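You operate a simulated robot arm through the tools that you are given. There is no shell and no other tool. Be economical: measure what you need, move in short steps, check, and stop when the job is done.

You run a simulated robot arm. Do the job below in one go: nothing can be reset, and whatever is moved stays where it is left.

TASK
Top up the washer, switch it on and run one Mid cycle.
Fine: water to the Max line or a little over before the start; wait till the display says Done; drain, lid and basket stay shut.

The check looks at the end state, three seconds after you hand in, the way a careful person would. Anything else that was tipped, shoved, dropped, spilled or broken makes it a failure. Lids that push on must go on centred and level and be pressed home; caps that screw on are set level and turned clockwise until they are tight.

THE ROBOT
A 7-joint arm with a two-finger gripper, hanging from a carriage that runs on a rail from [5, -1084] to [-9, 1796] (x, y) and turns from -7.086 to 4.922 rad about z. Base frame: it is fixed where the carriage stands at the start and does not move with it; the origin is on the floor, on the carriage's upright axis, x ahead of it, y to its left, z up. Units: mm, rad, N and s.
With the tool pointing down near the work surface it reaches from about 100 to 520 mm from the robot's upright axis, wherever it stands. Its first joint turns from -2.897 to 2.897 rad. Places, roughly: black dial on the washer [600, -1000, 900]; black switch on the washer [600, -800, 900]; blue tray [2200, -700, 800]; blue valve handle on the washer [100, -500, 400]; green button on the washer [600, -700, 900]; teal parts washer [300, -900, 600]; white button on the washer [600, -600, 800]. Payload 1.37 kg.
Tool frame: the origin (TCP) lies between the finger pads and is the grasp point; the fingertips stand 16 mm ahead of it; z points along the fingers, y is the line along which they close. The gripper opens to 92 mm. The gripper's body begins 74 mm behind the TCP.
Orientation is told as [roll, pitch, yaw] about the base's x, y, z axes, in that order, counted from this pose: with the fingers straight down and closing along the base's y, the tool's x points along the base's -x, its y along +y and its z along -z.

THE INTERFACE
- The arm moves only by the tool arm_command. Its arguments are lists of equal length, an entry for each row: "travel": the shift along the base's x, y, z in units of 150 mm (1.0 is 150 mm), a list of three; "rot": the turn, a rotation vector about the base's x, y, z in units of 120 degrees (1.0 is 120 degrees), a list of three; "gripper": the gripper command, from -1 (fully open) to 1 (shut), values between in proportion. In form: {"travel": [[x, y, z], ...], "rot": [[ax, ay, az], ...], "gripper": [gripper, ...]}. A call has 1 to 12 rows; each row is the pose to reach, as a shift and turn from the pose commanded when the call began. A call with a number of a shift or a turn outside -1 to 1 is refused whole. Each row takes 0.2 s and may step no farther than 50 mm and 0.15 rad from the row before; otherwise, or with a gripper value out of range, the whole call is refused. Where a pose cannot be reached the arm comes as near as it can. A force on the tool above 40 N (or 10 N above the force at the start of the call, whichever is more), or a blocked arm, ends the call early, and 0.2 s more pass. The fingers move at their own pace and stop on an object; they squeeze with about 21 N. The grip force told is the motor's: it shows also when the fingers shut on nothing. Time passes only in rows, and 0.2 s behind the last, so rows that repeat a pose let the fingers close. It gives the time, the measured TCP pose, the force on the tool (base axes), the opening and the grip force at its end, in the units of the frame above (readings bear some noise), with the torque about the TCP (base axes, N m) and any sound that the robot's microphone picked up.
- Cameras (640 x 400 px; columns grow to the right, rows downward): "scene" is now at [188.8, -77.3, 1540.4]; the picture's right is [-0.99, 0.12, 0.00], its down [0.09, 0.75, -0.66] and it looks along [-0.08, -0.65, -0.76] (base axes); focal length 266 px, centre (320, 200). "wrist" rides on the gripper at [71, 19, -111] in the tool frame; the picture's right is [-0.26, 0.97, 0.00], its down [-0.78, -0.21, -0.59] and it looks along [-0.57, -0.15, 0.81] (tool axes); focal length 280 px, centre (320, 200). There is no depth. A picture from a camera that has moved, and an enlarged one, comes with that camera's place and axes in the base frame and with its lens.
- snapshot(camera): a new picture of that camera. The clock stands still meanwhile.
- lift_body(by): slides the trunk up (or, below 0, down) by that many mm; the arm and the scene camera ride with it, the base frame stays. It gives what a move gives, with no picture.
- steer(legs): drives the robot by 1 to 6 legs, each [ahead, left, turn to the left] in mm, mm and rad, along the robot's own axes; the way and the turn of a leg run together, so that a leg with both is an arc; at most 1500 mm and 3.142 rad a leg. The arm and the cameras ride along, it lands a little off, and it stops where it bumps. It keeps to its track: a leg is cut to what the track allows. It gives what a move gives.
- turn_head(pan, tilt): turns the head with the scene camera to pan (to the left, within 2.705 rad either way) and tilt (down, from -0.506 to 1.204), counted from straight ahead of the robot. It gives what a move gives.
- enlarge(camera, box): a new picture of the part [left, top, right, bottom] of that camera's present view, enlarged. The clock stands still meanwhile.
- hand_in(): hands the job in; it is judged then, once.

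Go step by step. Nothing tells you exact positions but the pictures and the camera data: compare them with the known pose of the tool, close in by small moves and look again before you grip or let go. The budget is 120 turns and 90 pictures, counting those below and the enlarged ones. Unless the task says otherwise, let go and move clear before handing in, and close with one line.

The tools are called after "Call:" as name(argument=value, ...) on one line, values as JSON. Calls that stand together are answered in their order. arm_command: Moves the arm, as the interface text tells. Its arguments: {"type":"object","properties":{"travel":{"type":"array"},"rot":{"type":"array"},"gripper":{"type":"array"}},"required":["travel","rot","gripper"]} The other tools are called the same way: lift_body (by) slides the trunk up or down; steer (legs) drives the base; turn_head (pan, tilt) turns the head that bears the scene camera; snapshot (camera) takes a picture; enlarge (camera, box) takes an enlarged picture of a part of a camera's view; hand_in () hands the job in.

At the start:

```text
time_s: 0.0
position: [202.1, -304.4, 1000.1]
ee_rot: [-0.003, 0.0, 0.001]
contact_force: [0.2, -0.4, -0.6]
torque: [0.0, -0.01, 0.03]
grip_width: 92.0
grasp_force: 0.0
trunk travel left (down, up): [-339.0, 321.0]
robot x, y, heading: [-0.9, 3.9, -0.0]
head pan, tilt: [-1.688, 0.855]
```

scene: 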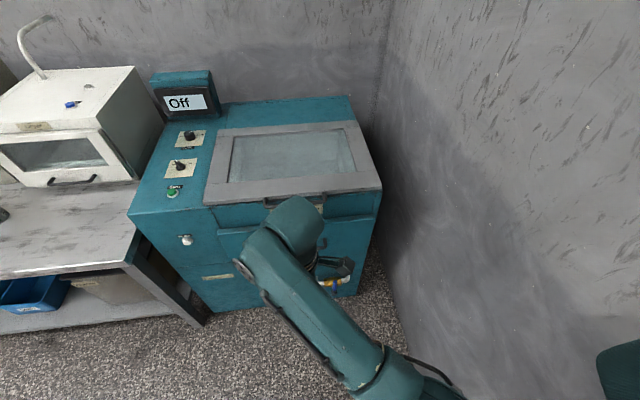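
wrist: 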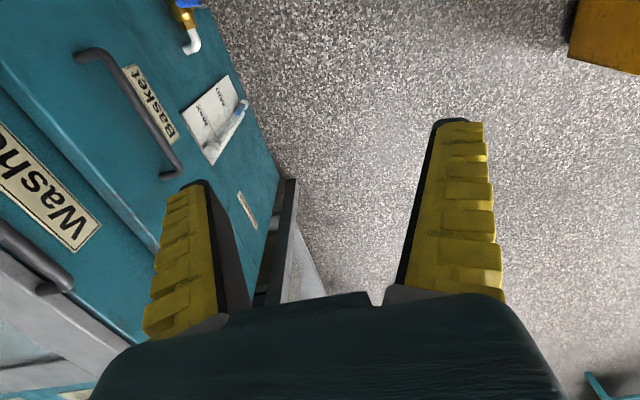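

I see the washer with its display, dial, switch, green button, white button and a level gauge at the front. I'll look closer at the labels first.

Call:
enlarge(camera="scene", box=[120, 60, 260, 150])

Call:
enlarge(camera="scene", box=[120, 140, 260, 290])

Call:
enlarge(camera="wrist", box=[90, 0, 290, 200])

```text
4.44 times, centred on (190, 105) of scene
camera zoom: at [188.8, -77.3, 1540.4], right [-0.99, 0.12, 0.0], down [0.09, 0.75, -0.66], along [-0.08, -0.65, -0.76], focal length 1184 px, centre (898, 622)
```

zoom: 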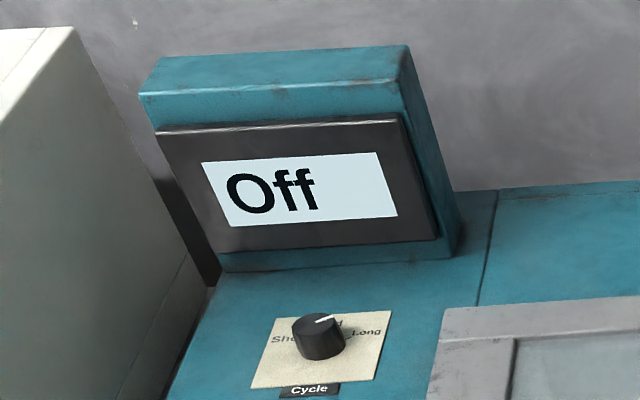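

```text
2.67 times, centred on (190, 215) of scene
camera zoom: at [188.8, -77.3, 1540.4], right [-0.99, 0.12, 0.0], down [0.09, 0.75, -0.66], along [-0.08, -0.65, -0.76], focal length 710 px, centre (667, 160)
```

zoom: 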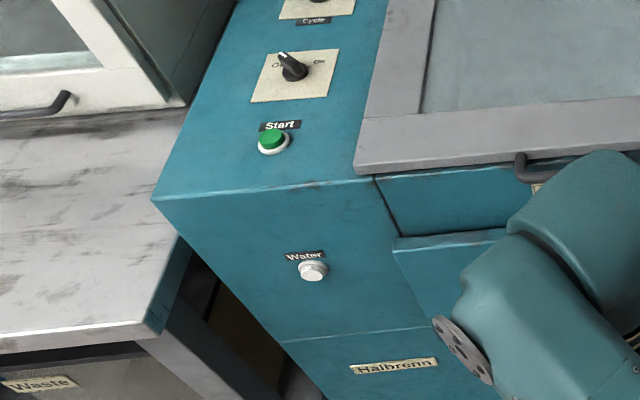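

```text
2.00 times, centred on (190, 100) of wrist
camera zoom: at [129.4, -285.6, 1109.7], right [0.26, 0.97, 0.0], down [0.78, -0.21, 0.59], along [0.57, -0.15, -0.81], focal length 561 px, centre (580, 400)
```

zoom: 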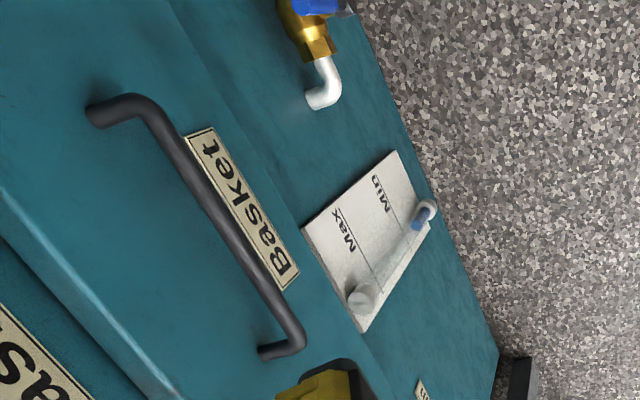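

The dial, switch and Start sit on top at about x 595 with y -1037, -842 and -714, and Water is on the front near (581,-620,752). These are far out in x, so I'll drive along the rail and see how far the arm reaches.

Call:
steer(legs=[[0, -250, 0]])

Call:
turn_head(pan=-1.0, tilt=0.8)

Call:
snapshot(camera="scene")

```text
time_s: 1.8
position: [203.0, -553.4, 999.7]
ee_rot: [0.002, 0.001, 0.003]
contact_force: [0.1, -0.1, 0.7]
torque: [0.03, 0.01, 0.01]
grip_width: 92.0
grasp_force: 0.0
trunk travel left (down, up): [-339.0, 321.0]
robot x, y, heading: [-1.4, -248.7, 0.003]
head pan, tilt: [-1.688, 0.855]
```

```text
time_s: 2.9
position: [203.0, -553.8, 999.9]
ee_rot: [0.0, 0.0, -0.001]
contact_force: [-0.5, -0.1, -0.9]
torque: [-0.04, 0.0, -0.04]
grip_width: 92.0
grasp_force: 0.0
trunk travel left (down, up): [-339.0, 321.0]
robot x, y, heading: [-0.1, -250.3, 0.002]
head pan, tilt: [-1.0, 0.799]
```

```text
84 pictures are left
camera scene: at [242.8, -317.0, 1544.8], right [-0.84, -0.54, 0.0], down [-0.39, 0.6, -0.7], along [0.38, -0.59, -0.72], focal length 266 px, centre (320, 200)
```

scene: 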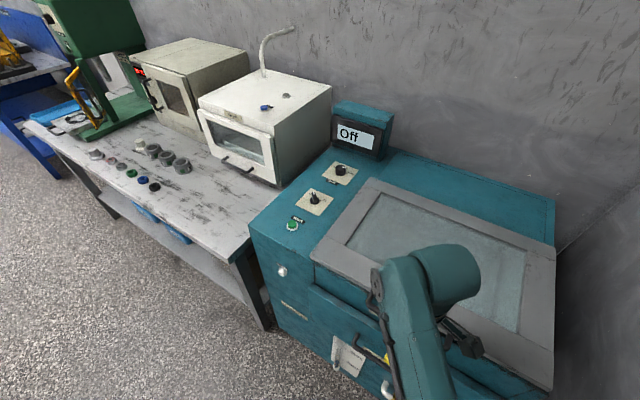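

Good second view. I'll zoom on the controls to triangulate.

Call:
enlarge(camera="scene", box=[270, 150, 370, 240])

Call:
enlarge(camera="scene", box=[260, 240, 400, 400])

```text
4.44 times, centred on (320, 195) of scene
camera zoom: at [242.8, -317.0, 1544.8], right [-0.84, -0.54, 0.0], down [-0.39, 0.6, -0.7], along [0.38, -0.59, -0.72], focal length 1184 px, centre (320, 222)
```

zoom: 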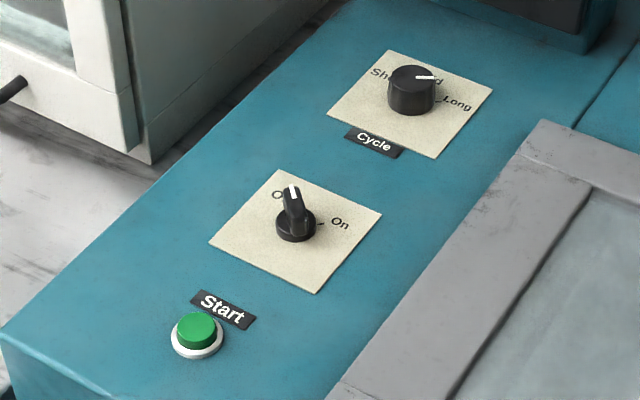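

```text
2.50 times, centred on (330, 320) of scene
camera zoom: at [242.8, -317.0, 1544.8], right [-0.84, -0.54, 0.0], down [-0.39, 0.6, -0.7], along [0.38, -0.59, -0.72], focal length 666 px, centre (295, -100)
```

zoom: 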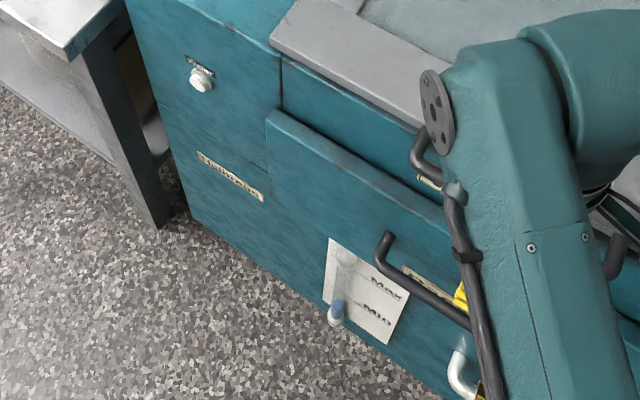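

Estimates: green top ≈ (593,-709,905), switch ≈ (590,-820,915), dial ≈ (585,-993,930), Water ≈ (588,-628,741). I'll close the fingers and turn the tool to point along -y while moving out to +x.

Call:
arm_command(travel=[[0.09, 0.06, 0], [0.18, 0.12, 0], [0.27, 0.18, 0], [0.36, 0.24, 0], [0.45, 0.3, 0], [0.54, 0.36, 0], [0.63, 0.42, 0], [0.72, 0.48, 0], [0.81, 0.54, 0], [0.9, 0.6, 0], [1.0, 0.66, 0]], rot=[[-0.068, 0, 0], [-0.136, 0, 0], [-0.205, 0, 0], [-0.273, 0, 0], [-0.341, 0, 0], [-0.409, 0, 0], [-0.477, 0, 0], [-0.545, 0, 0], [-0.614, 0, 0], [-0.682, 0, 0], [-0.75, 0, 0]], gripper=[1, 1, 1, 1, 1, 1, 1, 1, 1, 1, 1])

Call:
snapshot(camera="scene")

```text
time_s: 5.3
position: [353.7, -453.6, 1000.4]
ee_rot: [-1.572, 0.0, 0.003]
contact_force: [-0.6, 1.0, 0.2]
torque: [-0.01, -0.01, 0.02]
grip_width: 0.0
grasp_force: 21.1
trunk travel left (down, up): [-339.0, 321.0]
robot x, y, heading: [2.1, -253.2, -0.0]
head pan, tilt: [-1.0, 0.799]
```

```text
81 pictures are left
camera scene: at [242.8, -317.0, 1544.9], right [-0.84, -0.54, 0.0], down [-0.39, 0.6, -0.7], along [0.38, -0.59, -0.72], focal length 266 px, centre (320, 200)
```

scene: 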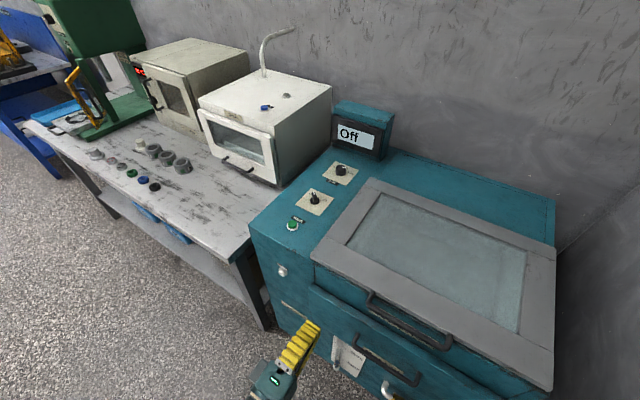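

The tool now points along -y and the gauge is in clear view. I'll zoom on the gauge while moving out and down.

Call:
enlarge(camera="scene", box=[315, 320, 395, 400])

Call:
arm_command(travel=[[0.2, 0, -0.2], [0.4, 0, -0.4], [0.6, 0, -0.6], [0.8, 0, -0.8], [1, 0, -1]], rot=[[0, 0, 0], [0, 0, 0], [0, 0, 0], [0, 0, 0], [0, 0, 0]], gripper=[1, 1, 1, 1, 1])

Call:
arm_command(travel=[[0.14, 0, -0.18], [0.28, 0, -0.36], [0.42, 0, -0.54], [0.56, 0, -0.73]], rot=[[0, 0, 0], [0, 0, 0], [0, 0, 0], [0, 0, 0]], gripper=[1, 1, 1, 1])

Call:
snapshot(camera="scene")

Call:
snapshot(camera="wrist")

```text
5.00 times, centred on (355, 360) of scene
camera zoom: at [242.8, -317.0, 1544.9], right [-0.84, -0.54, 0.0], down [-0.39, 0.6, -0.7], along [0.38, -0.59, -0.72], focal length 1332 px, centre (145, -600)
```

zoom: 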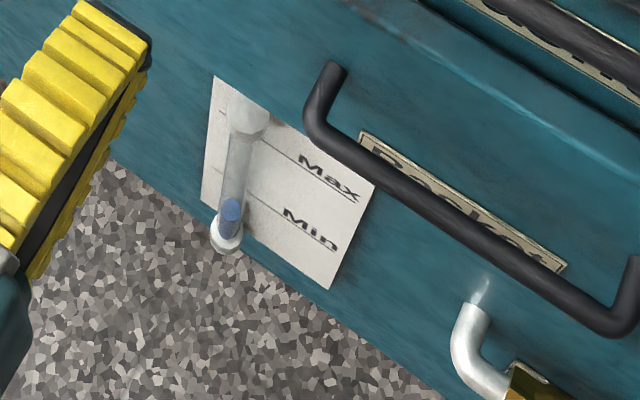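

```text
time_s: 6.5
position: [454.0, -457.6, 893.9]
ee_rot: [-1.57, 0.003, 0.0]
contact_force: [-0.6, 0.9, 0.4]
torque: [-0.04, -0.02, 0.05]
grip_width: 0.1
grasp_force: 21.4
out of reach, approached as far as the arm can: row 4, 5
trunk travel left (down, up): [-339.0, 321.0]
robot x, y, heading: [-2.2, -250.3, -0.002]
head pan, tilt: [-1.0, 0.799]
```

```text
time_s: 7.5
position: [451.1, -457.1, 892.3]
ee_rot: [-1.571, 0.002, 0.001]
contact_force: [-0.9, 0.3, 0.5]
torque: [0.0, -0.05, 0.01]
grip_width: 0.0
grasp_force: 21.2
out of reach, approached as far as the arm can: row 1, 2, 3, 4
trunk travel left (down, up): [-339.0, 321.0]
robot x, y, heading: [5.4, -251.7, -0.001]
head pan, tilt: [-1.0, 0.799]
```

```text
79 pictures are left
camera scene: at [242.8, -317.0, 1544.8], right [-0.84, -0.54, 0.0], down [-0.39, 0.6, -0.7], along [0.38, -0.59, -0.72], focal length 266 px, centre (320, 200)
```

scene: 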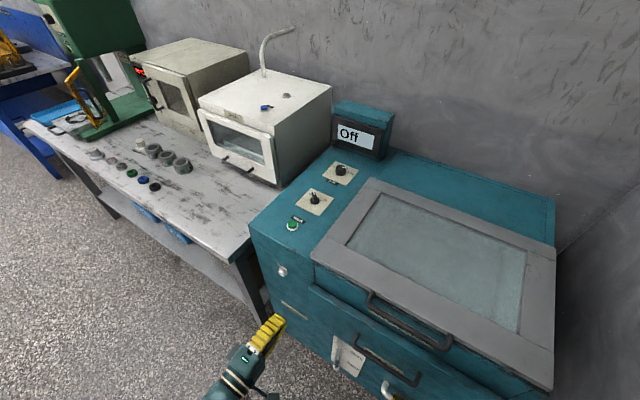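

```text
78 pictures are left
camera wrist: at [379.2, -347.0, 872.3], right [0.26, 0.0, -0.97], down [0.78, 0.59, 0.21], along [0.57, -0.81, 0.15], focal length 280 px, centre (320, 200)
```

wrist: 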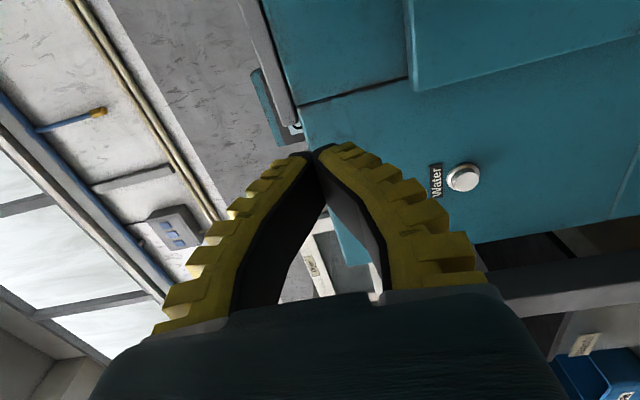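

Reach is short at this height, so I'll lower the trunk, which brings the arm level with the button.

Call:
lift_body(by=-250)

Call:
arm_command(travel=[[0.2, 0, 0.13], [0.4, 0, 0.26], [0.6, 0, 0.4], [0.8, 0, 0.53], [0.93, 0, 0.66]], rot=[[0, 0, 0], [0, 0, 0], [0, 0, 0], [0, 0, 0], [0, 0, 0]], gripper=[1, 1, 1, 1, 1])

```text
time_s: 10.1
position: [451.0, -457.5, 642.4]
ee_rot: [-1.571, 0.0, 0.0]
contact_force: [0.3, 0.1, -0.1]
torque: [-0.01, 0.03, -0.02]
grip_width: 0.1
grasp_force: 21.1
trunk travel left (down, up): [-89.0, 571.0]
robot x, y, heading: [2.7, -250.9, -0.003]
head pan, tilt: [-1.0, 0.799]
```

```text
time_s: 11.3
position: [528.4, -457.8, 753.4]
ee_rot: [-1.572, 0.005, 0.002]
contact_force: [-1.0, -0.1, -0.2]
torque: [-0.05, -0.02, 0.03]
grip_width: 0.0
grasp_force: 20.7
out of reach, approached as far as the arm can: row 1, 2, 3, 4, 5
trunk travel left (down, up): [-89.0, 571.0]
robot x, y, heading: [-0.2, -248.7, 0.007]
head pan, tilt: [-1.0, 0.799]
```

I got closer, to x 528. I'll yaw the tool about 35° toward +x to gain reach and press obliquely with the fingertip corner.

Call:
arm_command(travel=[[0, 0, 0], [0, 0, 0], [0, 0, 0], [0, 0, 0], [0, 0, 0]], rot=[[0, 0, 0.06], [0, 0, 0.12], [0, 0, 0.18], [0, 0, 0.24], [0, 0, 0.3]], gripper=[1, 1, 1, 1, 1])

```text
time_s: 12.5
position: [601.6, -460.1, 700.5]
ee_rot: [-1.572, 0.001, 0.528]
contact_force: [-0.6, 0.6, 1.0]
torque: [0.02, 0.03, -0.01]
grip_width: 0.0
grasp_force: 21.1
out of reach, approached as far as the arm can: row 1, 2, 3, 4, 5
trunk travel left (down, up): [-89.0, 571.0]
robot x, y, heading: [2.1, -248.6, 0.005]
head pan, tilt: [-1.0, 0.799]
```

Now I'll test where the commanded pose stands with a small raise and a look.

Call:
arm_command(travel=[[0, -0.1, 0.1], [0, -0.2, 0.25]], rot=[[0, 0, 0], [0, 0, 0]], gripper=[1, 1])

Call:
snapshot(camera="scene")

Call:
snapshot(camera="wrist")

```text
time_s: 13.1
position: [617.9, -495.0, 728.6]
ee_rot: [-1.575, 0.005, 0.523]
contact_force: [0.0, -0.1, -0.3]
torque: [0.0, 0.03, 0.01]
grip_width: 0.0
grasp_force: 20.9
out of reach, approached as far as the arm can: row 1, 2
trunk travel left (down, up): [-89.0, 571.0]
robot x, y, heading: [1.3, -248.1, 0.003]
head pan, tilt: [-1.0, 0.799]
```

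```text
77 pictures are left
camera scene: at [243.1, -317.2, 1294.9], right [-0.84, -0.54, 0.0], down [-0.39, 0.6, -0.7], along [0.38, -0.59, -0.72], focal length 266 px, centre (320, 200)
```

scene: 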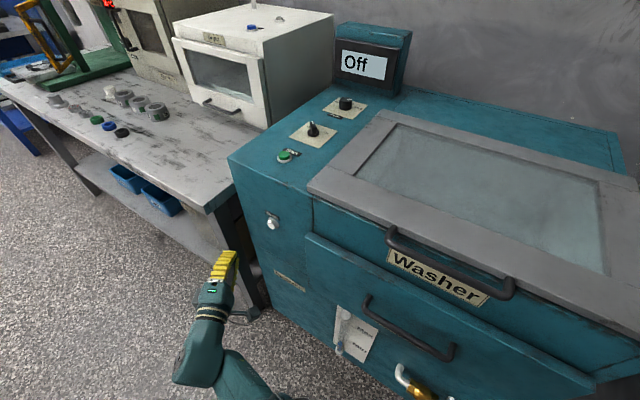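

```text
76 pictures are left
camera wrist: at [500.5, -433.9, 708.5], right [0.23, 0.13, -0.97], down [0.38, 0.9, 0.21], along [0.9, -0.42, 0.16], focal length 280 px, centre (320, 200)
```

wrist: 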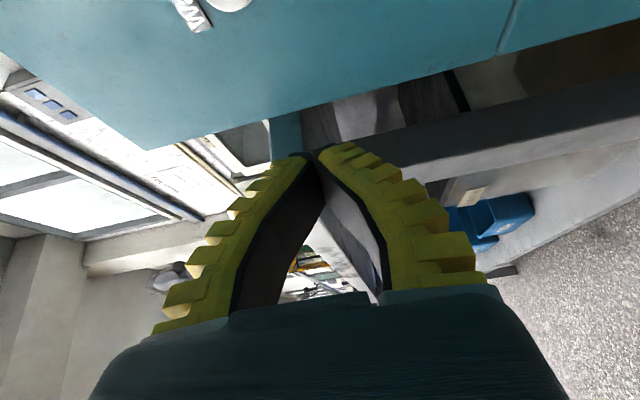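

The button is at about (592,-625,755). I'll bring the fingertip in front of it.

Call:
arm_command(travel=[[-0.07, -0.2, 0.09], [-0.14, -0.45, 0.18]], rot=[[0, 0, 0], [0, 0, 0]], gripper=[1, 1])

Call:
snapshot(camera="wrist")

Call:
enlarge(camera="scene", box=[200, 180, 320, 280])

```text
time_s: 13.7
position: [615.2, -565.8, 743.5]
ee_rot: [-1.577, 0.004, 0.525]
contact_force: [-0.3, -0.9, 0.6]
torque: [0.02, -0.01, -0.01]
grip_width: 0.0
grasp_force: 21.3
out of reach, approached as far as the arm can: row 1, 2
trunk travel left (down, up): [-89.0, 571.0]
robot x, y, heading: [1.9, -249.5, 0.002]
head pan, tilt: [-1.0, 0.799]
```

```text
75 pictures are left
camera wrist: at [496.8, -504.8, 723.2], right [0.23, 0.13, -0.97], down [0.38, 0.9, 0.21], along [0.9, -0.41, 0.16], focal length 280 px, centre (320, 200)
```

wrist: 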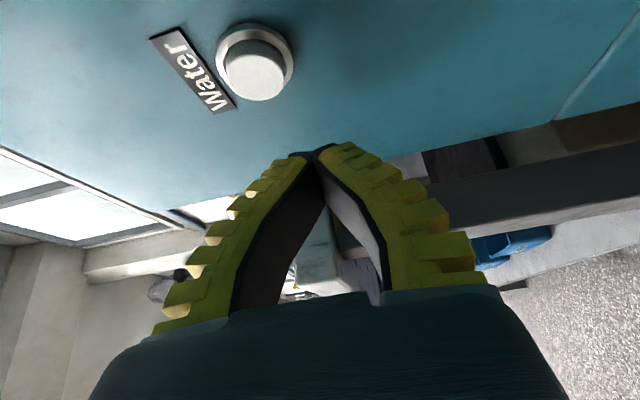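

```text
4.00 times, centred on (260, 230) of scene
camera zoom: at [242.7, -317.6, 1294.8], right [-0.84, -0.54, 0.0], down [-0.39, 0.6, -0.7], along [0.38, -0.59, -0.72], focal length 1065 px, centre (560, 80)
```

zoom: 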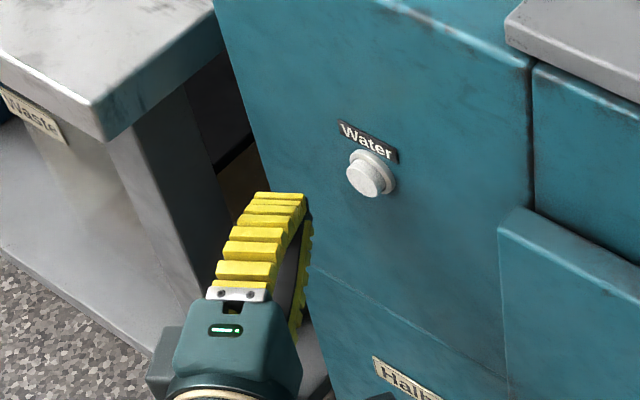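

The button is at about (590,-624,757) and the fingertip sits about 20 mm too far in +x and 14 mm low. I'll correct that and approach closer.

Call:
arm_command(travel=[[-0.12, 0, 0.1], [-0.2, -0.08, 0.13]], rot=[[0, 0, 0], [0, 0, 0]], gripper=[1, 1])

Call:
snapshot(camera="wrist")

Call:
enlarge(camera="scene", box=[200, 180, 320, 280])

```text
time_s: 14.3
position: [610.8, -585.1, 746.1]
ee_rot: [-1.575, 0.003, 0.524]
contact_force: [-0.5, -1.3, 0.7]
torque: [0.02, 0.01, 0.06]
grip_width: 0.2
grasp_force: 20.6
out of reach, approached as far as the arm can: row 1, 2
trunk travel left (down, up): [-89.0, 571.0]
robot x, y, heading: [-2.2, -247.3, 0.001]
head pan, tilt: [-1.0, 0.799]
```

```text
73 pictures are left
camera wrist: at [493.1, -525.6, 726.3], right [0.23, 0.13, -0.97], down [0.38, 0.9, 0.21], along [0.9, -0.41, 0.16], focal length 280 px, centre (320, 200)
```

wrist: 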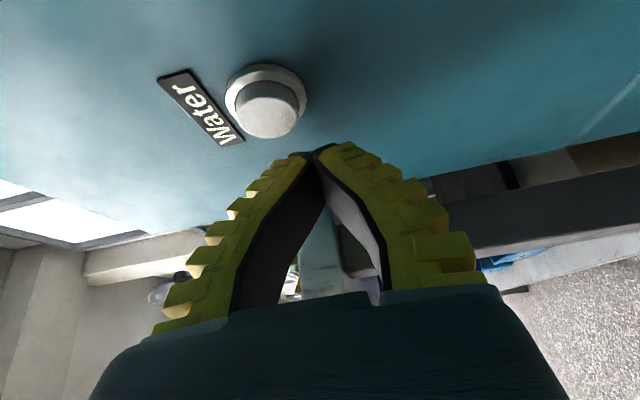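

```text
4.00 times, centred on (260, 230) of scene
camera zoom: at [242.7, -317.6, 1294.8], right [-0.84, -0.54, 0.0], down [-0.39, 0.6, -0.7], along [0.38, -0.59, -0.72], focal length 1065 px, centre (560, 80)
```

zoom: 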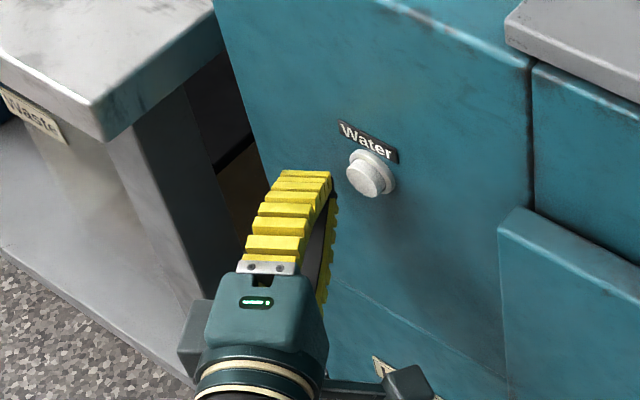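

Arm commands are being cut by the reach limit. I'll lower the trunk more, then raise the arm relative to it to gain workspace.

Call:
lift_body(by=-85)

Call:
arm_command(travel=[[0, 0.1, 0.2], [0, 0.1, 0.4]], rot=[[0, 0, 0], [0, 0, 0]], gripper=[1, 1])

```text
time_s: 15.5
position: [611.7, -585.9, 661.1]
ee_rot: [-1.574, 0.001, 0.523]
contact_force: [0.7, 0.3, -0.1]
torque: [-0.01, 0.01, -0.01]
grip_width: 0.1
grasp_force: 21.0
trunk travel left (down, up): [-4.0, 656.0]
robot x, y, heading: [0.9, -250.6, -0.0]
head pan, tilt: [-1.0, 0.799]
```

```text
time_s: 16.1
position: [638.9, -575.7, 706.8]
ee_rot: [-1.574, 0.003, 0.525]
contact_force: [-0.3, -0.5, 0.2]
torque: [0.0, -0.02, -0.03]
grip_width: 0.0
grasp_force: 20.8
out of reach, approached as far as the arm can: row 1, 2
trunk travel left (down, up): [-4.0, 656.0]
robot x, y, heading: [1.6, -248.3, -0.001]
head pan, tilt: [-1.0, 0.799]
```

Call:
arm_command(travel=[[-0.2, 0, 0.15], [-0.4, 0, 0.3], [-0.5, 0, 0.35]], rot=[[0, 0, 0], [0, 0, 0], [0, 0, 0]], gripper=[1, 1, 1])

```text
time_s: 16.9
position: [641.0, -591.4, 722.1]
ee_rot: [-1.573, 0.004, 0.524]
contact_force: [0.2, 0.1, 0.2]
torque: [0.01, 0.02, -0.02]
grip_width: 0.0
grasp_force: 20.9
out of reach, approached as far as the arm can: row 1, 2, 3
trunk travel left (down, up): [-4.0, 656.0]
robot x, y, heading: [-0.5, -250.3, 0.005]
head pan, tilt: [-1.0, 0.799]
```

A wrist joint seems to be at its limit near yaw 0.525, so I'll back the yaw off a little.

Call:
arm_command(travel=[[0, 0, 0], [0, 0, 0], [0, 0, 0]], rot=[[0, 0, -0.05], [0, 0, -0.1], [0, 0, -0.1]], gripper=[1, 1, 1])

```text
time_s: 17.7
position: [626.5, -582.9, 727.4]
ee_rot: [-1.572, 0.002, 0.367]
contact_force: [0.7, -0.2, -0.2]
torque: [-0.04, -0.01, -0.01]
grip_width: 0.0
grasp_force: 21.3
out of reach, approached as far as the arm can: row 1, 2, 3
trunk travel left (down, up): [-4.0, 656.0]
robot x, y, heading: [-1.4, -248.8, -0.001]
head pan, tilt: [-1.0, 0.799]
```

Call:
arm_command(travel=[[-0.2, 0.1, 0.1], [-0.4, 0.1, 0.2]], rot=[[0, 0, 0], [0, 0, 0]], gripper=[1, 1])

```text
time_s: 18.3
position: [566.3, -570.3, 758.3]
ee_rot: [-1.574, 0.002, 0.368]
contact_force: [-0.4, 1.0, 0.8]
torque: [0.04, -0.03, 0.04]
grip_width: 0.0
grasp_force: 21.3
trunk travel left (down, up): [-4.0, 656.0]
robot x, y, heading: [3.3, -248.9, 0.003]
head pan, tilt: [-1.0, 0.799]
```

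Tracking again. Moving to x 593, just short of the button.

Call:
arm_command(travel=[[0.18, -0.1, 0]], rot=[[0, 0, 0]], gripper=[1])

Call:
snapshot(camera="wrist")

Call:
snapshot(camera="scene")

```text
time_s: 18.7
position: [595.1, -586.2, 760.5]
ee_rot: [-1.575, -0.001, 0.369]
contact_force: [-0.4, 0.1, 0.3]
torque: [0.01, 0.0, -0.01]
grip_width: 0.0
grasp_force: 20.9
trunk travel left (down, up): [-4.0, 656.0]
robot x, y, heading: [-2.0, -248.8, 0.0]
head pan, tilt: [-1.0, 0.799]
```

```text
71 pictures are left
camera wrist: at [487.9, -508.5, 738.9], right [0.25, 0.09, -0.97], down [0.52, 0.83, 0.21], along [0.82, -0.55, 0.16], focal length 280 px, centre (320, 200)
```

wrist: 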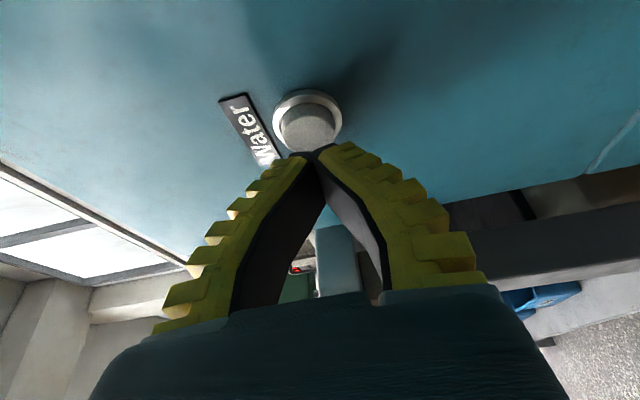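

```text
70 pictures are left
camera scene: at [244.1, -317.9, 1210.2], right [-0.84, -0.54, 0.0], down [-0.39, 0.6, -0.7], along [0.38, -0.59, -0.72], focal length 266 px, centre (320, 200)
```

scene: 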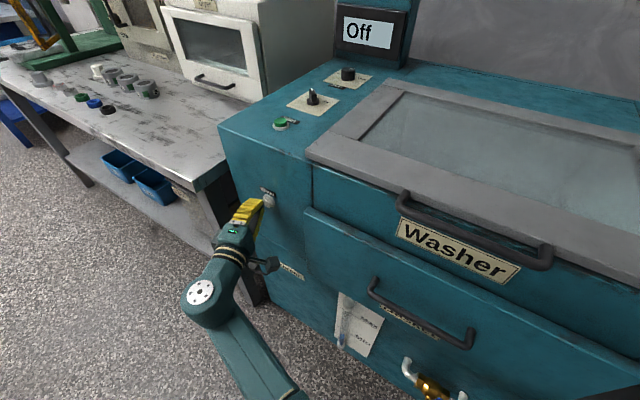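

Aligned. I'll press gently along -y.

Call:
arm_command(travel=[[0, -0.08, 0], [0, -0.12, 0], [0, -0.16, 0]], rot=[[0, 0, 0], [0, 0, 0], [0, 0, 0]], gripper=[1, 1, 1])

Call:
enlarge(camera="scene", box=[320, 270, 400, 370])

Call:
enlarge(camera="scene", box=[220, 170, 300, 230])

```text
time_s: 19.5
position: [593.1, -602.5, 756.6]
ee_rot: [-1.572, 0.002, 0.372]
contact_force: [-2.5, 21.8, 3.1]
torque: [-0.08, 0.16, -0.18]
grip_width: 5.9
grasp_force: 27.8
trunk travel left (down, up): [-4.0, 656.0]
robot x, y, heading: [0.6, -251.3, 0.003]
head pan, tilt: [-1.0, 0.799]
heard: click
```

```text
4.00 times, centred on (360, 320) of scene
camera zoom: at [242.6, -312.7, 1209.6], right [-0.84, -0.54, 0.0], down [-0.39, 0.6, -0.69], along [0.38, -0.58, -0.72], focal length 1065 px, centre (160, -280)
```

zoom: 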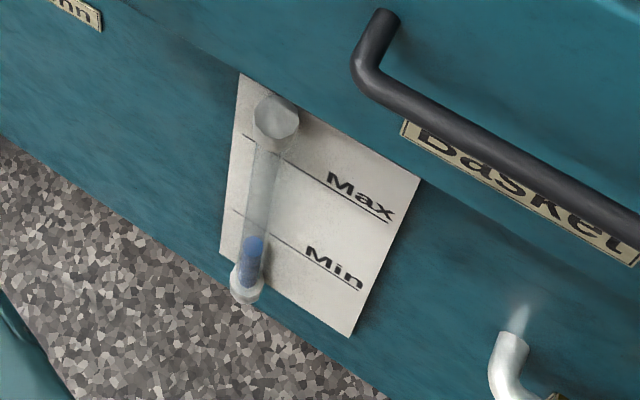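

```text
6.67 times, centred on (260, 200) of scene
camera zoom: at [242.6, -312.7, 1209.6], right [-0.84, -0.54, 0.0], down [-0.39, 0.6, -0.69], along [0.38, -0.58, -0.72], focal length 1775 px, centre (720, 200)
```

zoom: 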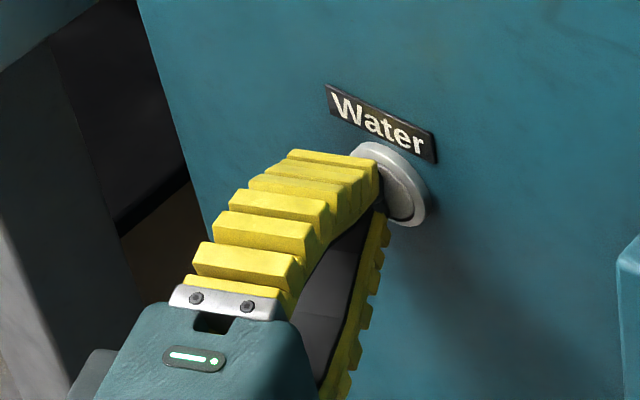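

A click was heard and the button is held in. I'll hold it about 1 s and watch the gauge.

Call:
arm_command(travel=[[0, 0, 0], [0, 0, 0], [0, 0, 0], [0, 0, 0], [0, 0, 0]], rot=[[0, 0, 0], [0, 0, 0], [0, 0, 0], [0, 0, 0], [0, 0, 0]], gripper=[1, 1, 1, 1, 1])

Call:
enlarge(camera="scene", box=[320, 270, 400, 370])

```text
time_s: 20.7
position: [594.1, -602.1, 758.1]
ee_rot: [-1.571, 0.0, 0.37]
contact_force: [0.6, 24.3, 5.4]
torque: [-0.04, 0.18, -0.11]
grip_width: 6.2
grasp_force: 28.0
trunk travel left (down, up): [-4.0, 656.0]
robot x, y, heading: [3.9, -250.5, 0.0]
head pan, tilt: [-1.0, 0.799]
```

```text
4.00 times, centred on (360, 320) of scene
camera zoom: at [243.2, -312.9, 1209.7], right [-0.84, -0.54, 0.0], down [-0.39, 0.6, -0.69], along [0.38, -0.58, -0.72], focal length 1065 px, centre (160, -280)
```

zoom: 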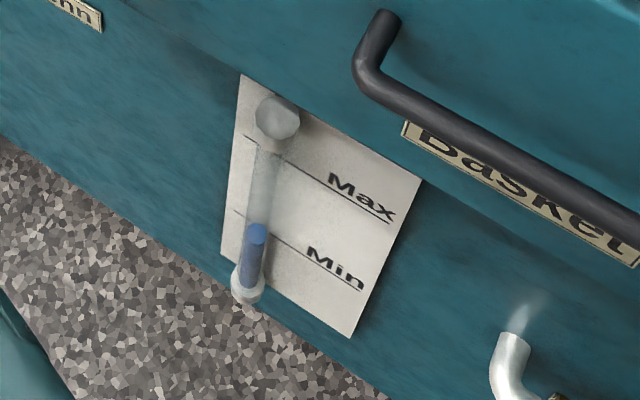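

The level rises about 11 px/s while pressed. I'll hold about 2.6 s more and check.

Call:
arm_command(travel=[[0, 0, 0], [0, 0, 0], [0, 0, 0], [0, 0, 0], [0, 0, 0], [0, 0, 0], [0, 0, 0], [0, 0, 0], [0, 0, 0], [0, 0, 0], [0, 0, 0], [0, 0, 0]], rot=[[0, 0, 0], [0, 0, 0], [0, 0, 0], [0, 0, 0], [0, 0, 0], [0, 0, 0], [0, 0, 0], [0, 0, 0], [0, 0, 0], [0, 0, 0], [0, 0, 0], [0, 0, 0]], gripper=[1, 1, 1, 1, 1, 1, 1, 1, 1, 1, 1, 1])

Call:
enlarge(camera="scene", box=[320, 270, 400, 370])

```text
time_s: 23.3
position: [593.3, -602.7, 757.4]
ee_rot: [-1.571, 0.0, 0.371]
contact_force: [0.6, 24.0, 4.6]
torque: [-0.06, 0.03, -0.15]
grip_width: 6.1
grasp_force: 28.2
trunk travel left (down, up): [-4.0, 656.0]
robot x, y, heading: [0.9, -251.3, 0.003]
head pan, tilt: [-1.0, 0.799]
```

```text
4.00 times, centred on (360, 320) of scene
camera zoom: at [243.3, -312.9, 1209.7], right [-0.84, -0.54, 0.0], down [-0.39, 0.6, -0.69], along [0.38, -0.58, -0.72], focal length 1065 px, centre (160, -280)
```

zoom: 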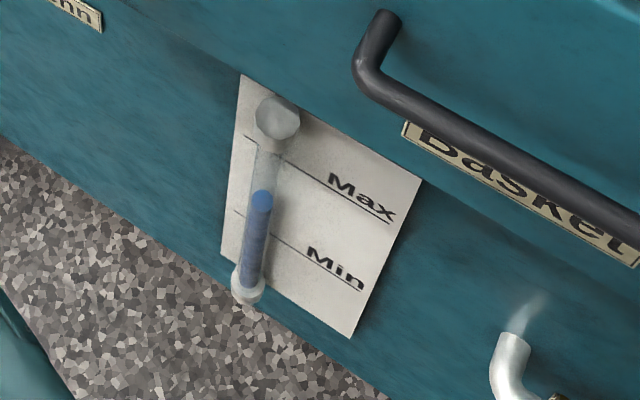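

Level nearing Max. I'll hold one more second, then release, back off and view the gauge level-on.

Call:
arm_command(travel=[[0, 0, 0], [0, 0, 0], [0, 0, 0], [0, 0, 0], [0, 0.2, 0], [0, 0.4, 0]], rot=[[0, 0, 0], [0, 0, 0], [0, 0, 0], [0, 0, 0], [0, 0, 0], [0, 0, 0]], gripper=[1, 1, 1, 1, 1, 1])

Call:
enlarge(camera="scene", box=[320, 270, 400, 370])

Call:
arm_command(travel=[[-0.3, 0.2, -0.2], [-0.6, 0.4, -0.5], [-0.8, 0.5, -0.8]], rot=[[0, 0, 0], [0, 0, 0], [0, 0, 0]], gripper=[1, 1, 1])

Call:
snapshot(camera="wrist")

```text
time_s: 24.7
position: [591.3, -549.0, 758.5]
ee_rot: [-1.572, 0.003, 0.365]
contact_force: [0.1, -0.6, 0.5]
torque: [-0.01, 0.05, 0.01]
grip_width: 0.0
grasp_force: 28.0
trunk travel left (down, up): [-4.0, 656.0]
robot x, y, heading: [1.6, -250.0, 0.0]
head pan, tilt: [-1.0, 0.799]
```

```text
4.00 times, centred on (360, 320) of scene
camera zoom: at [242.9, -316.5, 1209.8], right [-0.84, -0.54, 0.0], down [-0.39, 0.6, -0.7], along [0.38, -0.59, -0.72], focal length 1065 px, centre (160, -280)
```

zoom: 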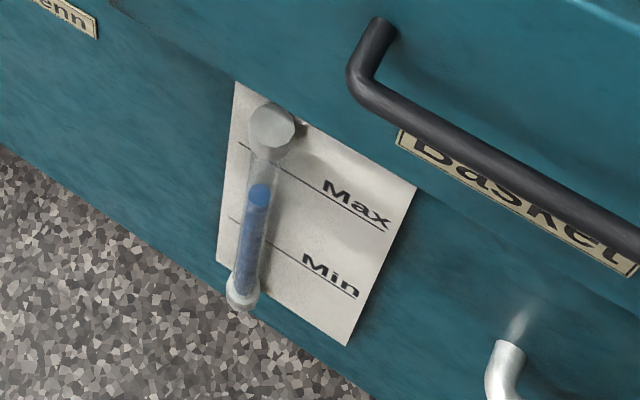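

```text
refused: row 1 steps farther than a row can; nothing moved
```

```text
64 pictures are left
camera wrist: at [485.2, -471.4, 738.3], right [0.24, 0.09, -0.97], down [0.52, 0.83, 0.21], along [0.82, -0.55, 0.15], focal length 280 px, centre (320, 200)
```

wrist: 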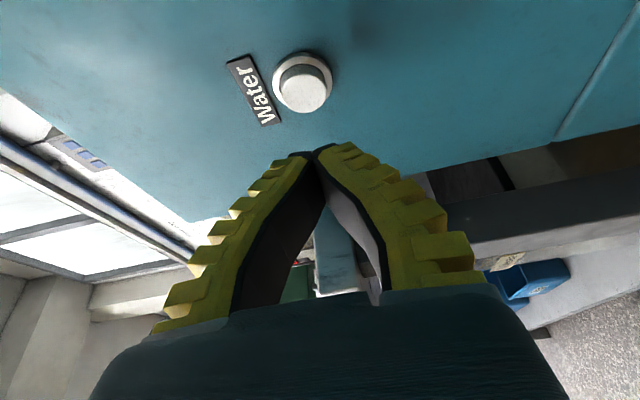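

Released. To judge the level without parallax I'll bring the wrist camera down level with the gauge, which sits near x 345, z 380.

Call:
arm_command(travel=[[-0.15, 0.1, -0.15], [-0.3, 0.2, -0.3], [-0.48, 0.25, -0.48], [-0.66, 0.3, -0.66], [-0.83, 0.33, -0.83], [-1, 0.33, -1]], rot=[[0, 0, -0.03], [0, 0, -0.06], [0, 0, -0.09], [0, 0, -0.12], [0, 0, -0.15], [0, 0, -0.176]], gripper=[1, 1, 1, 1, 1, 1])

Call:
arm_command(travel=[[-0.2, 0, -0.2], [-0.4, 0, -0.4], [-0.6, 0, -0.6], [-0.8, 0, -0.8], [-1, 0, -1]], rot=[[0, 0, 0], [0, 0, 0], [0, 0, 0], [0, 0, 0], [0, 0, 0]], gripper=[1, 1, 1, 1, 1])

Call:
snapshot(camera="wrist")

```text
time_s: 26.1
position: [441.8, -498.8, 608.1]
ee_rot: [-1.574, 0.002, -0.002]
contact_force: [-0.9, 0.4, 0.1]
torque: [0.02, 0.01, 0.01]
grip_width: 0.0
grasp_force: 27.4
trunk travel left (down, up): [-4.0, 656.0]
robot x, y, heading: [-0.8, -250.6, 0.004]
head pan, tilt: [-1.0, 0.799]
```

```text
time_s: 27.3
position: [289.6, -499.7, 459.5]
ee_rot: [-1.576, 0.0, 0.002]
contact_force: [-0.7, 0.5, 0.1]
torque: [0.02, 0.01, 0.0]
grip_width: 0.1
grasp_force: 27.8
trunk travel left (down, up): [-4.0, 656.0]
robot x, y, heading: [-2.0, -251.4, 0.004]
head pan, tilt: [-1.0, 0.799]
```

```text
63 pictures are left
camera wrist: at [217.9, -389.4, 438.9], right [0.26, 0.0, -0.97], down [0.78, 0.59, 0.21], along [0.57, -0.81, 0.16], focal length 280 px, centre (320, 200)
```

wrist: 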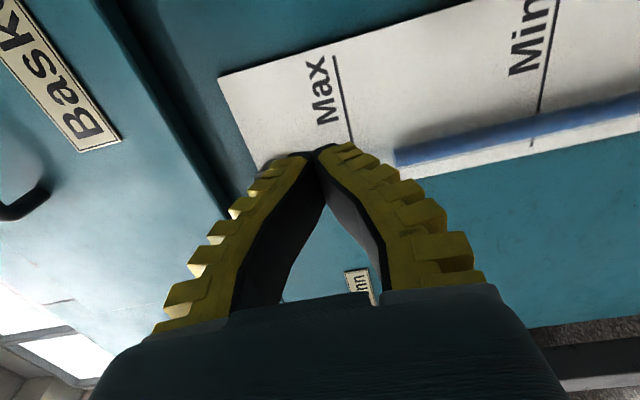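

Level-on, the water stands about 35 mm below Max, with Max to Min about 165 mm. It needs roughly another 1.5–1.8 s of pressing, so I'll go back to the button.

Call:
arm_command(travel=[[0.2, 0, 0.2], [0.4, 0, 0.4], [0.6, 0, 0.6], [0.8, 0, 0.8], [1, 0, 1]], rot=[[0, 0, 0], [0, 0, 0], [0, 0, 0], [0, 0, 0], [0, 0, 0]], gripper=[1, 1, 1, 1, 1])

Call:
arm_command(travel=[[0.17, 0, 0.17], [0.34, 0, 0.34], [0.51, -0.05, 0.51], [0.68, -0.1, 0.68], [0.85, -0.2, 0.85], [1, -0.3, 1], [1, -0.56, 1]], rot=[[0, 0, 0.03], [0, 0, 0.06], [0, 0, 0.09], [0, 0, 0.12], [0, 0, 0.15], [0, 0, 0.176], [0, 0, 0.176]], gripper=[1, 1, 1, 1, 1, 1, 1])

Call:
enlarge(camera="scene", box=[320, 270, 400, 370])

```text
time_s: 28.5
position: [443.4, -501.7, 611.0]
ee_rot: [-1.575, 0.003, -0.001]
contact_force: [0.9, 0.1, -0.6]
torque: [0.01, 0.01, -0.03]
grip_width: 0.1
grasp_force: 27.6
trunk travel left (down, up): [-4.0, 656.0]
robot x, y, heading: [-1.7, -248.0, 0.005]
head pan, tilt: [-1.0, 0.799]
```

```text
time_s: 30.1
position: [592.5, -583.6, 758.9]
ee_rot: [-1.574, 0.003, 0.368]
contact_force: [0.5, 0.0, 1.1]
torque: [-0.01, -0.01, 0.01]
grip_width: 0.0
grasp_force: 27.5
trunk travel left (down, up): [-4.0, 656.0]
robot x, y, heading: [3.1, -249.0, 0.002]
head pan, tilt: [-1.0, 0.799]
```

```text
4.00 times, centred on (360, 320) of scene
camera zoom: at [242.7, -318.1, 1209.9], right [-0.84, -0.54, 0.0], down [-0.39, 0.6, -0.7], along [0.38, -0.59, -0.72], focal length 1065 px, centre (160, -280)
```

zoom: 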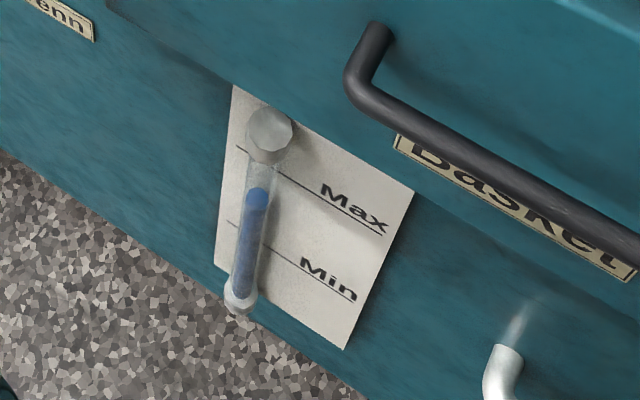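

The level is stable after release. I'll press again for about 1.2 s.

Call:
arm_command(travel=[[0, -0.1, 0], [0, -0.18, 0], [0, -0.18, 0], [0, -0.18, 0], [0, -0.18, 0], [0, -0.18, 0], [0, -0.18, 0]], rot=[[0, 0, 0], [0, 0, 0], [0, 0, 0], [0, 0, 0], [0, 0, 0], [0, 0, 0], [0, 0, 0]], gripper=[1, 1, 1, 1, 1, 1, 1])

Call:
enlarge(camera="scene", box=[320, 270, 400, 370])

```text
time_s: 31.7
position: [594.2, -602.4, 758.2]
ee_rot: [-1.572, -0.001, 0.371]
contact_force: [-0.1, 24.8, 6.8]
torque: [-0.09, 0.18, -0.14]
grip_width: 5.8
grasp_force: 27.7
trunk travel left (down, up): [-4.0, 656.0]
robot x, y, heading: [3.6, -247.2, 0.004]
head pan, tilt: [-1.0, 0.799]
heard: click
```

```text
4.00 times, centred on (360, 320) of scene
camera zoom: at [243.3, -312.9, 1209.7], right [-0.84, -0.54, 0.0], down [-0.39, 0.6, -0.7], along [0.38, -0.58, -0.72], focal length 1065 px, centre (160, -280)
```

zoom: 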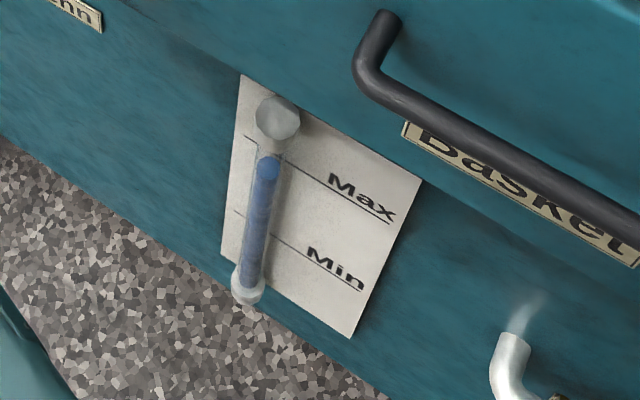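

That looks about at or slightly above Max. I'll release and verify from the level view.

Call:
arm_command(travel=[[0, 0.33, 0], [-0.15, 0.5, -0.15], [-0.3, 0.6, -0.3], [-0.48, 0.65, -0.48], [-0.66, 0.65, -0.66], [-0.83, 0.65, -0.83], [-1, 0.65, -1]], rot=[[0, 0, 0], [0, 0, -0.03], [0, 0, -0.06], [0, 0, -0.09], [0, 0, -0.12], [0, 0, -0.15], [0, 0, -0.176]], gripper=[1, 1, 1, 1, 1, 1, 1])

Call:
arm_command(travel=[[-0.2, 0, -0.2], [-0.4, 0, -0.4], [-0.6, 0, -0.6], [-0.8, 0, -0.8], [-1, 0, -1]], rot=[[0, 0, 0], [0, 0, 0], [0, 0, 0], [0, 0, 0], [0, 0, 0]], gripper=[1, 1, 1, 1, 1])

Call:
arm_command(travel=[[-0.2, 0, 0], [-0.4, 0, 0], [-0.55, 0, 0]], rot=[[0, 0, 0], [0, 0, 0], [0, 0, 0]], gripper=[1, 1, 1])

Call:
snapshot(camera="wrist")

```text
time_s: 33.3
position: [441.4, -513.3, 606.8]
ee_rot: [-1.574, 0.002, -0.001]
contact_force: [0.5, 0.0, -0.5]
torque: [0.04, 0.02, 0.01]
grip_width: 0.2
grasp_force: 27.3
trunk travel left (down, up): [-4.0, 656.0]
robot x, y, heading: [2.1, -247.6, 0.001]
head pan, tilt: [-1.0, 0.799]
```

```text
time_s: 34.5
position: [290.0, -513.2, 458.7]
ee_rot: [-1.574, 0.001, 0.0]
contact_force: [-0.1, 0.7, 0.3]
torque: [0.01, 0.0, 0.01]
grip_width: 0.0
grasp_force: 28.0
trunk travel left (down, up): [-4.0, 656.0]
robot x, y, heading: [1.9, -252.2, 0.002]
head pan, tilt: [-1.0, 0.799]
```

```text
time_s: 35.3
position: [206.9, -512.3, 457.5]
ee_rot: [-1.572, 0.004, 0.0]
contact_force: [-0.5, 0.2, -0.4]
torque: [0.0, 0.01, 0.02]
grip_width: 0.2
grasp_force: 27.5
trunk travel left (down, up): [-4.0, 656.0]
robot x, y, heading: [1.2, -251.7, 0.0]
head pan, tilt: [-1.0, 0.799]
```

```text
60 pictures are left
camera wrist: at [135.1, -402.3, 437.1], right [0.26, 0.0, -0.97], down [0.78, 0.59, 0.21], along [0.57, -0.81, 0.15], focal length 280 px, centre (320, 200)
```

wrist: 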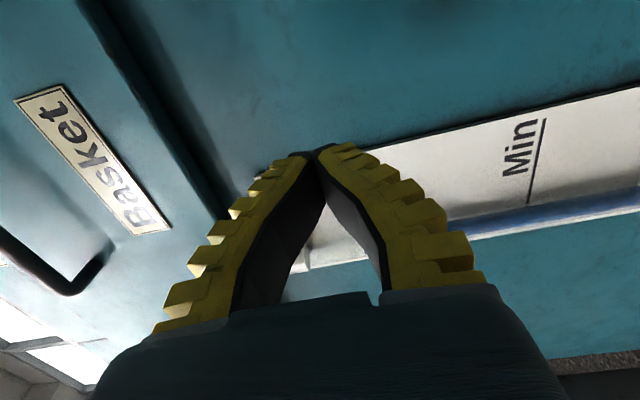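

Wrong way: the fingers hide it. Shifting +x so the gauge top shows above the fingertips.

Call:
arm_command(travel=[[0.25, 0, 0], [0.5, 0, 0], [0.75, 0, 0], [0.9, 0, 0]], rot=[[0, 0, 0], [0, 0, 0], [0, 0, 0], [0, 0, 0]], gripper=[1, 1, 1, 1])

Call:
snapshot(camera="wrist")

```text
time_s: 36.3
position: [338.4, -511.8, 465.1]
ee_rot: [-1.573, 0.002, -0.001]
contact_force: [-1.0, 0.5, 0.2]
torque: [-0.01, 0.01, 0.04]
grip_width: 0.0
grasp_force: 27.6
out of reach, approached as far as the arm can: row 4
trunk travel left (down, up): [-4.0, 656.0]
robot x, y, heading: [1.2, -250.4, 0.0]
head pan, tilt: [-1.0, 0.799]
```

```text
59 pictures are left
camera wrist: at [266.5, -401.5, 444.7], right [0.26, 0.0, -0.97], down [0.78, 0.59, 0.21], along [0.57, -0.81, 0.15], focal length 280 px, centre (320, 200)
```

wrist: 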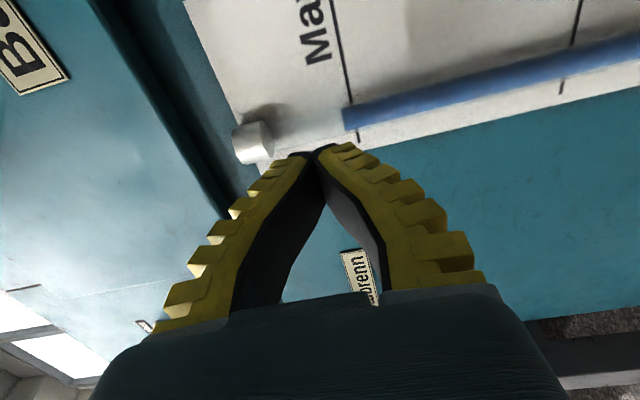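

Level-on, the water is roughly 8–9 mm above the Max line out of a 165 mm span, so it's right. Next come the top controls: I'll raise the trunk, lift the arm clear and bring the tool back to pointing down.

Call:
lift_body(by=215)

Call:
arm_command(travel=[[0, 0.2, 0.2], [0, 0.35, 0.45], [0, 0.45, 0.7], [0, 0.5, 0.9], [0, 0.5, 1]], rot=[[0, 0, 0], [0, 0, 0], [0, 0, 0], [0, 0, 0], [0, 0, 0]], gripper=[1, 1, 1, 1, 1])

Call:
arm_command(travel=[[0, 0, 0.25], [0, 0, 0.5], [0, 0, 0.75], [0, 0, 1]], rot=[[0, 0, 0], [0, 0, 0], [0, 0, 0], [0, 0, 0]], gripper=[1, 1, 1, 1])

Call:
arm_command(travel=[[0.03, 0.03, 0.09], [0.06, 0.06, 0.18], [0.09, 0.09, 0.27], [0.12, 0.12, 0.36], [0.15, 0.15, 0.45], [0.18, 0.18, 0.54], [0.21, 0.21, 0.63], [0.24, 0.24, 0.72], [0.27, 0.27, 0.8], [0.3, 0.3, 0.85], [0.33, 0.33, 0.9]], rot=[[0.068, 0, 0], [0.136, 0, 0], [0.205, 0, 0], [0.273, 0, 0], [0.341, 0, 0], [0.409, 0, 0], [0.477, 0, 0], [0.545, 0, 0], [0.614, 0, 0], [0.682, 0, 0], [0.75, 0, 0]], gripper=[1, 1, 1, 1, 1, 1, 1, 1, 1, 1, 1])

Call:
snapshot(camera="scene")

```text
time_s: 38.6
position: [340.7, -513.2, 680.9]
ee_rot: [-1.573, 0.0, 0.002]
contact_force: [-0.7, -0.3, 0.6]
torque: [0.0, 0.01, 0.01]
grip_width: 0.3
grasp_force: 27.5
trunk travel left (down, up): [-219.0, 441.0]
robot x, y, heading: [-2.6, -247.8, 0.003]
head pan, tilt: [-1.0, 0.799]
```

```text
time_s: 39.8
position: [339.9, -437.8, 829.3]
ee_rot: [-1.575, 0.004, -0.001]
contact_force: [0.2, -0.9, 0.6]
torque: [-0.01, 0.0, 0.01]
grip_width: 0.0
grasp_force: 27.9
trunk travel left (down, up): [-219.0, 441.0]
robot x, y, heading: [4.1, -252.2, 0.005]
head pan, tilt: [-1.0, 0.799]
```

```text
time_s: 40.8
position: [339.9, -437.1, 978.7]
ee_rot: [-1.575, 0.006, -0.001]
contact_force: [-0.3, -0.3, -0.7]
torque: [0.02, 0.01, -0.01]
grip_width: 0.0
grasp_force: 27.5
trunk travel left (down, up): [-219.0, 441.0]
robot x, y, heading: [4.9, -249.1, 0.004]
head pan, tilt: [-1.0, 0.799]
```

```text
time_s: 43.2
position: [486.7, -423.7, 1030.6]
ee_rot: [-0.007, -0.016, 0.001]
contact_force: [1.7, -0.2, 0.6]
torque: [0.03, 0.13, -0.02]
grip_width: 0.1
grasp_force: 27.7
out of reach, approached as far as the arm can: row 6, 7, 8, 9, 10, 11
trunk travel left (down, up): [-219.0, 441.0]
robot x, y, heading: [0.6, -248.4, 0.005]
head pan, tilt: [-1.0, 0.799]
```

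```text
58 pictures are left
camera scene: at [245.1, -317.5, 1425.7], right [-0.84, -0.54, 0.0], down [-0.39, 0.6, -0.7], along [0.38, -0.59, -0.72], focal length 266 px, centre (320, 200)
```

scene: 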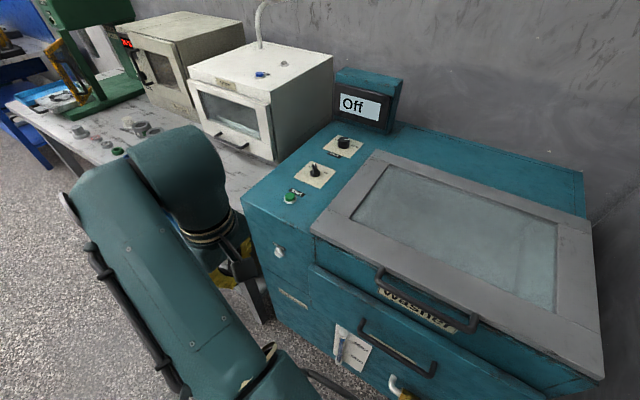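

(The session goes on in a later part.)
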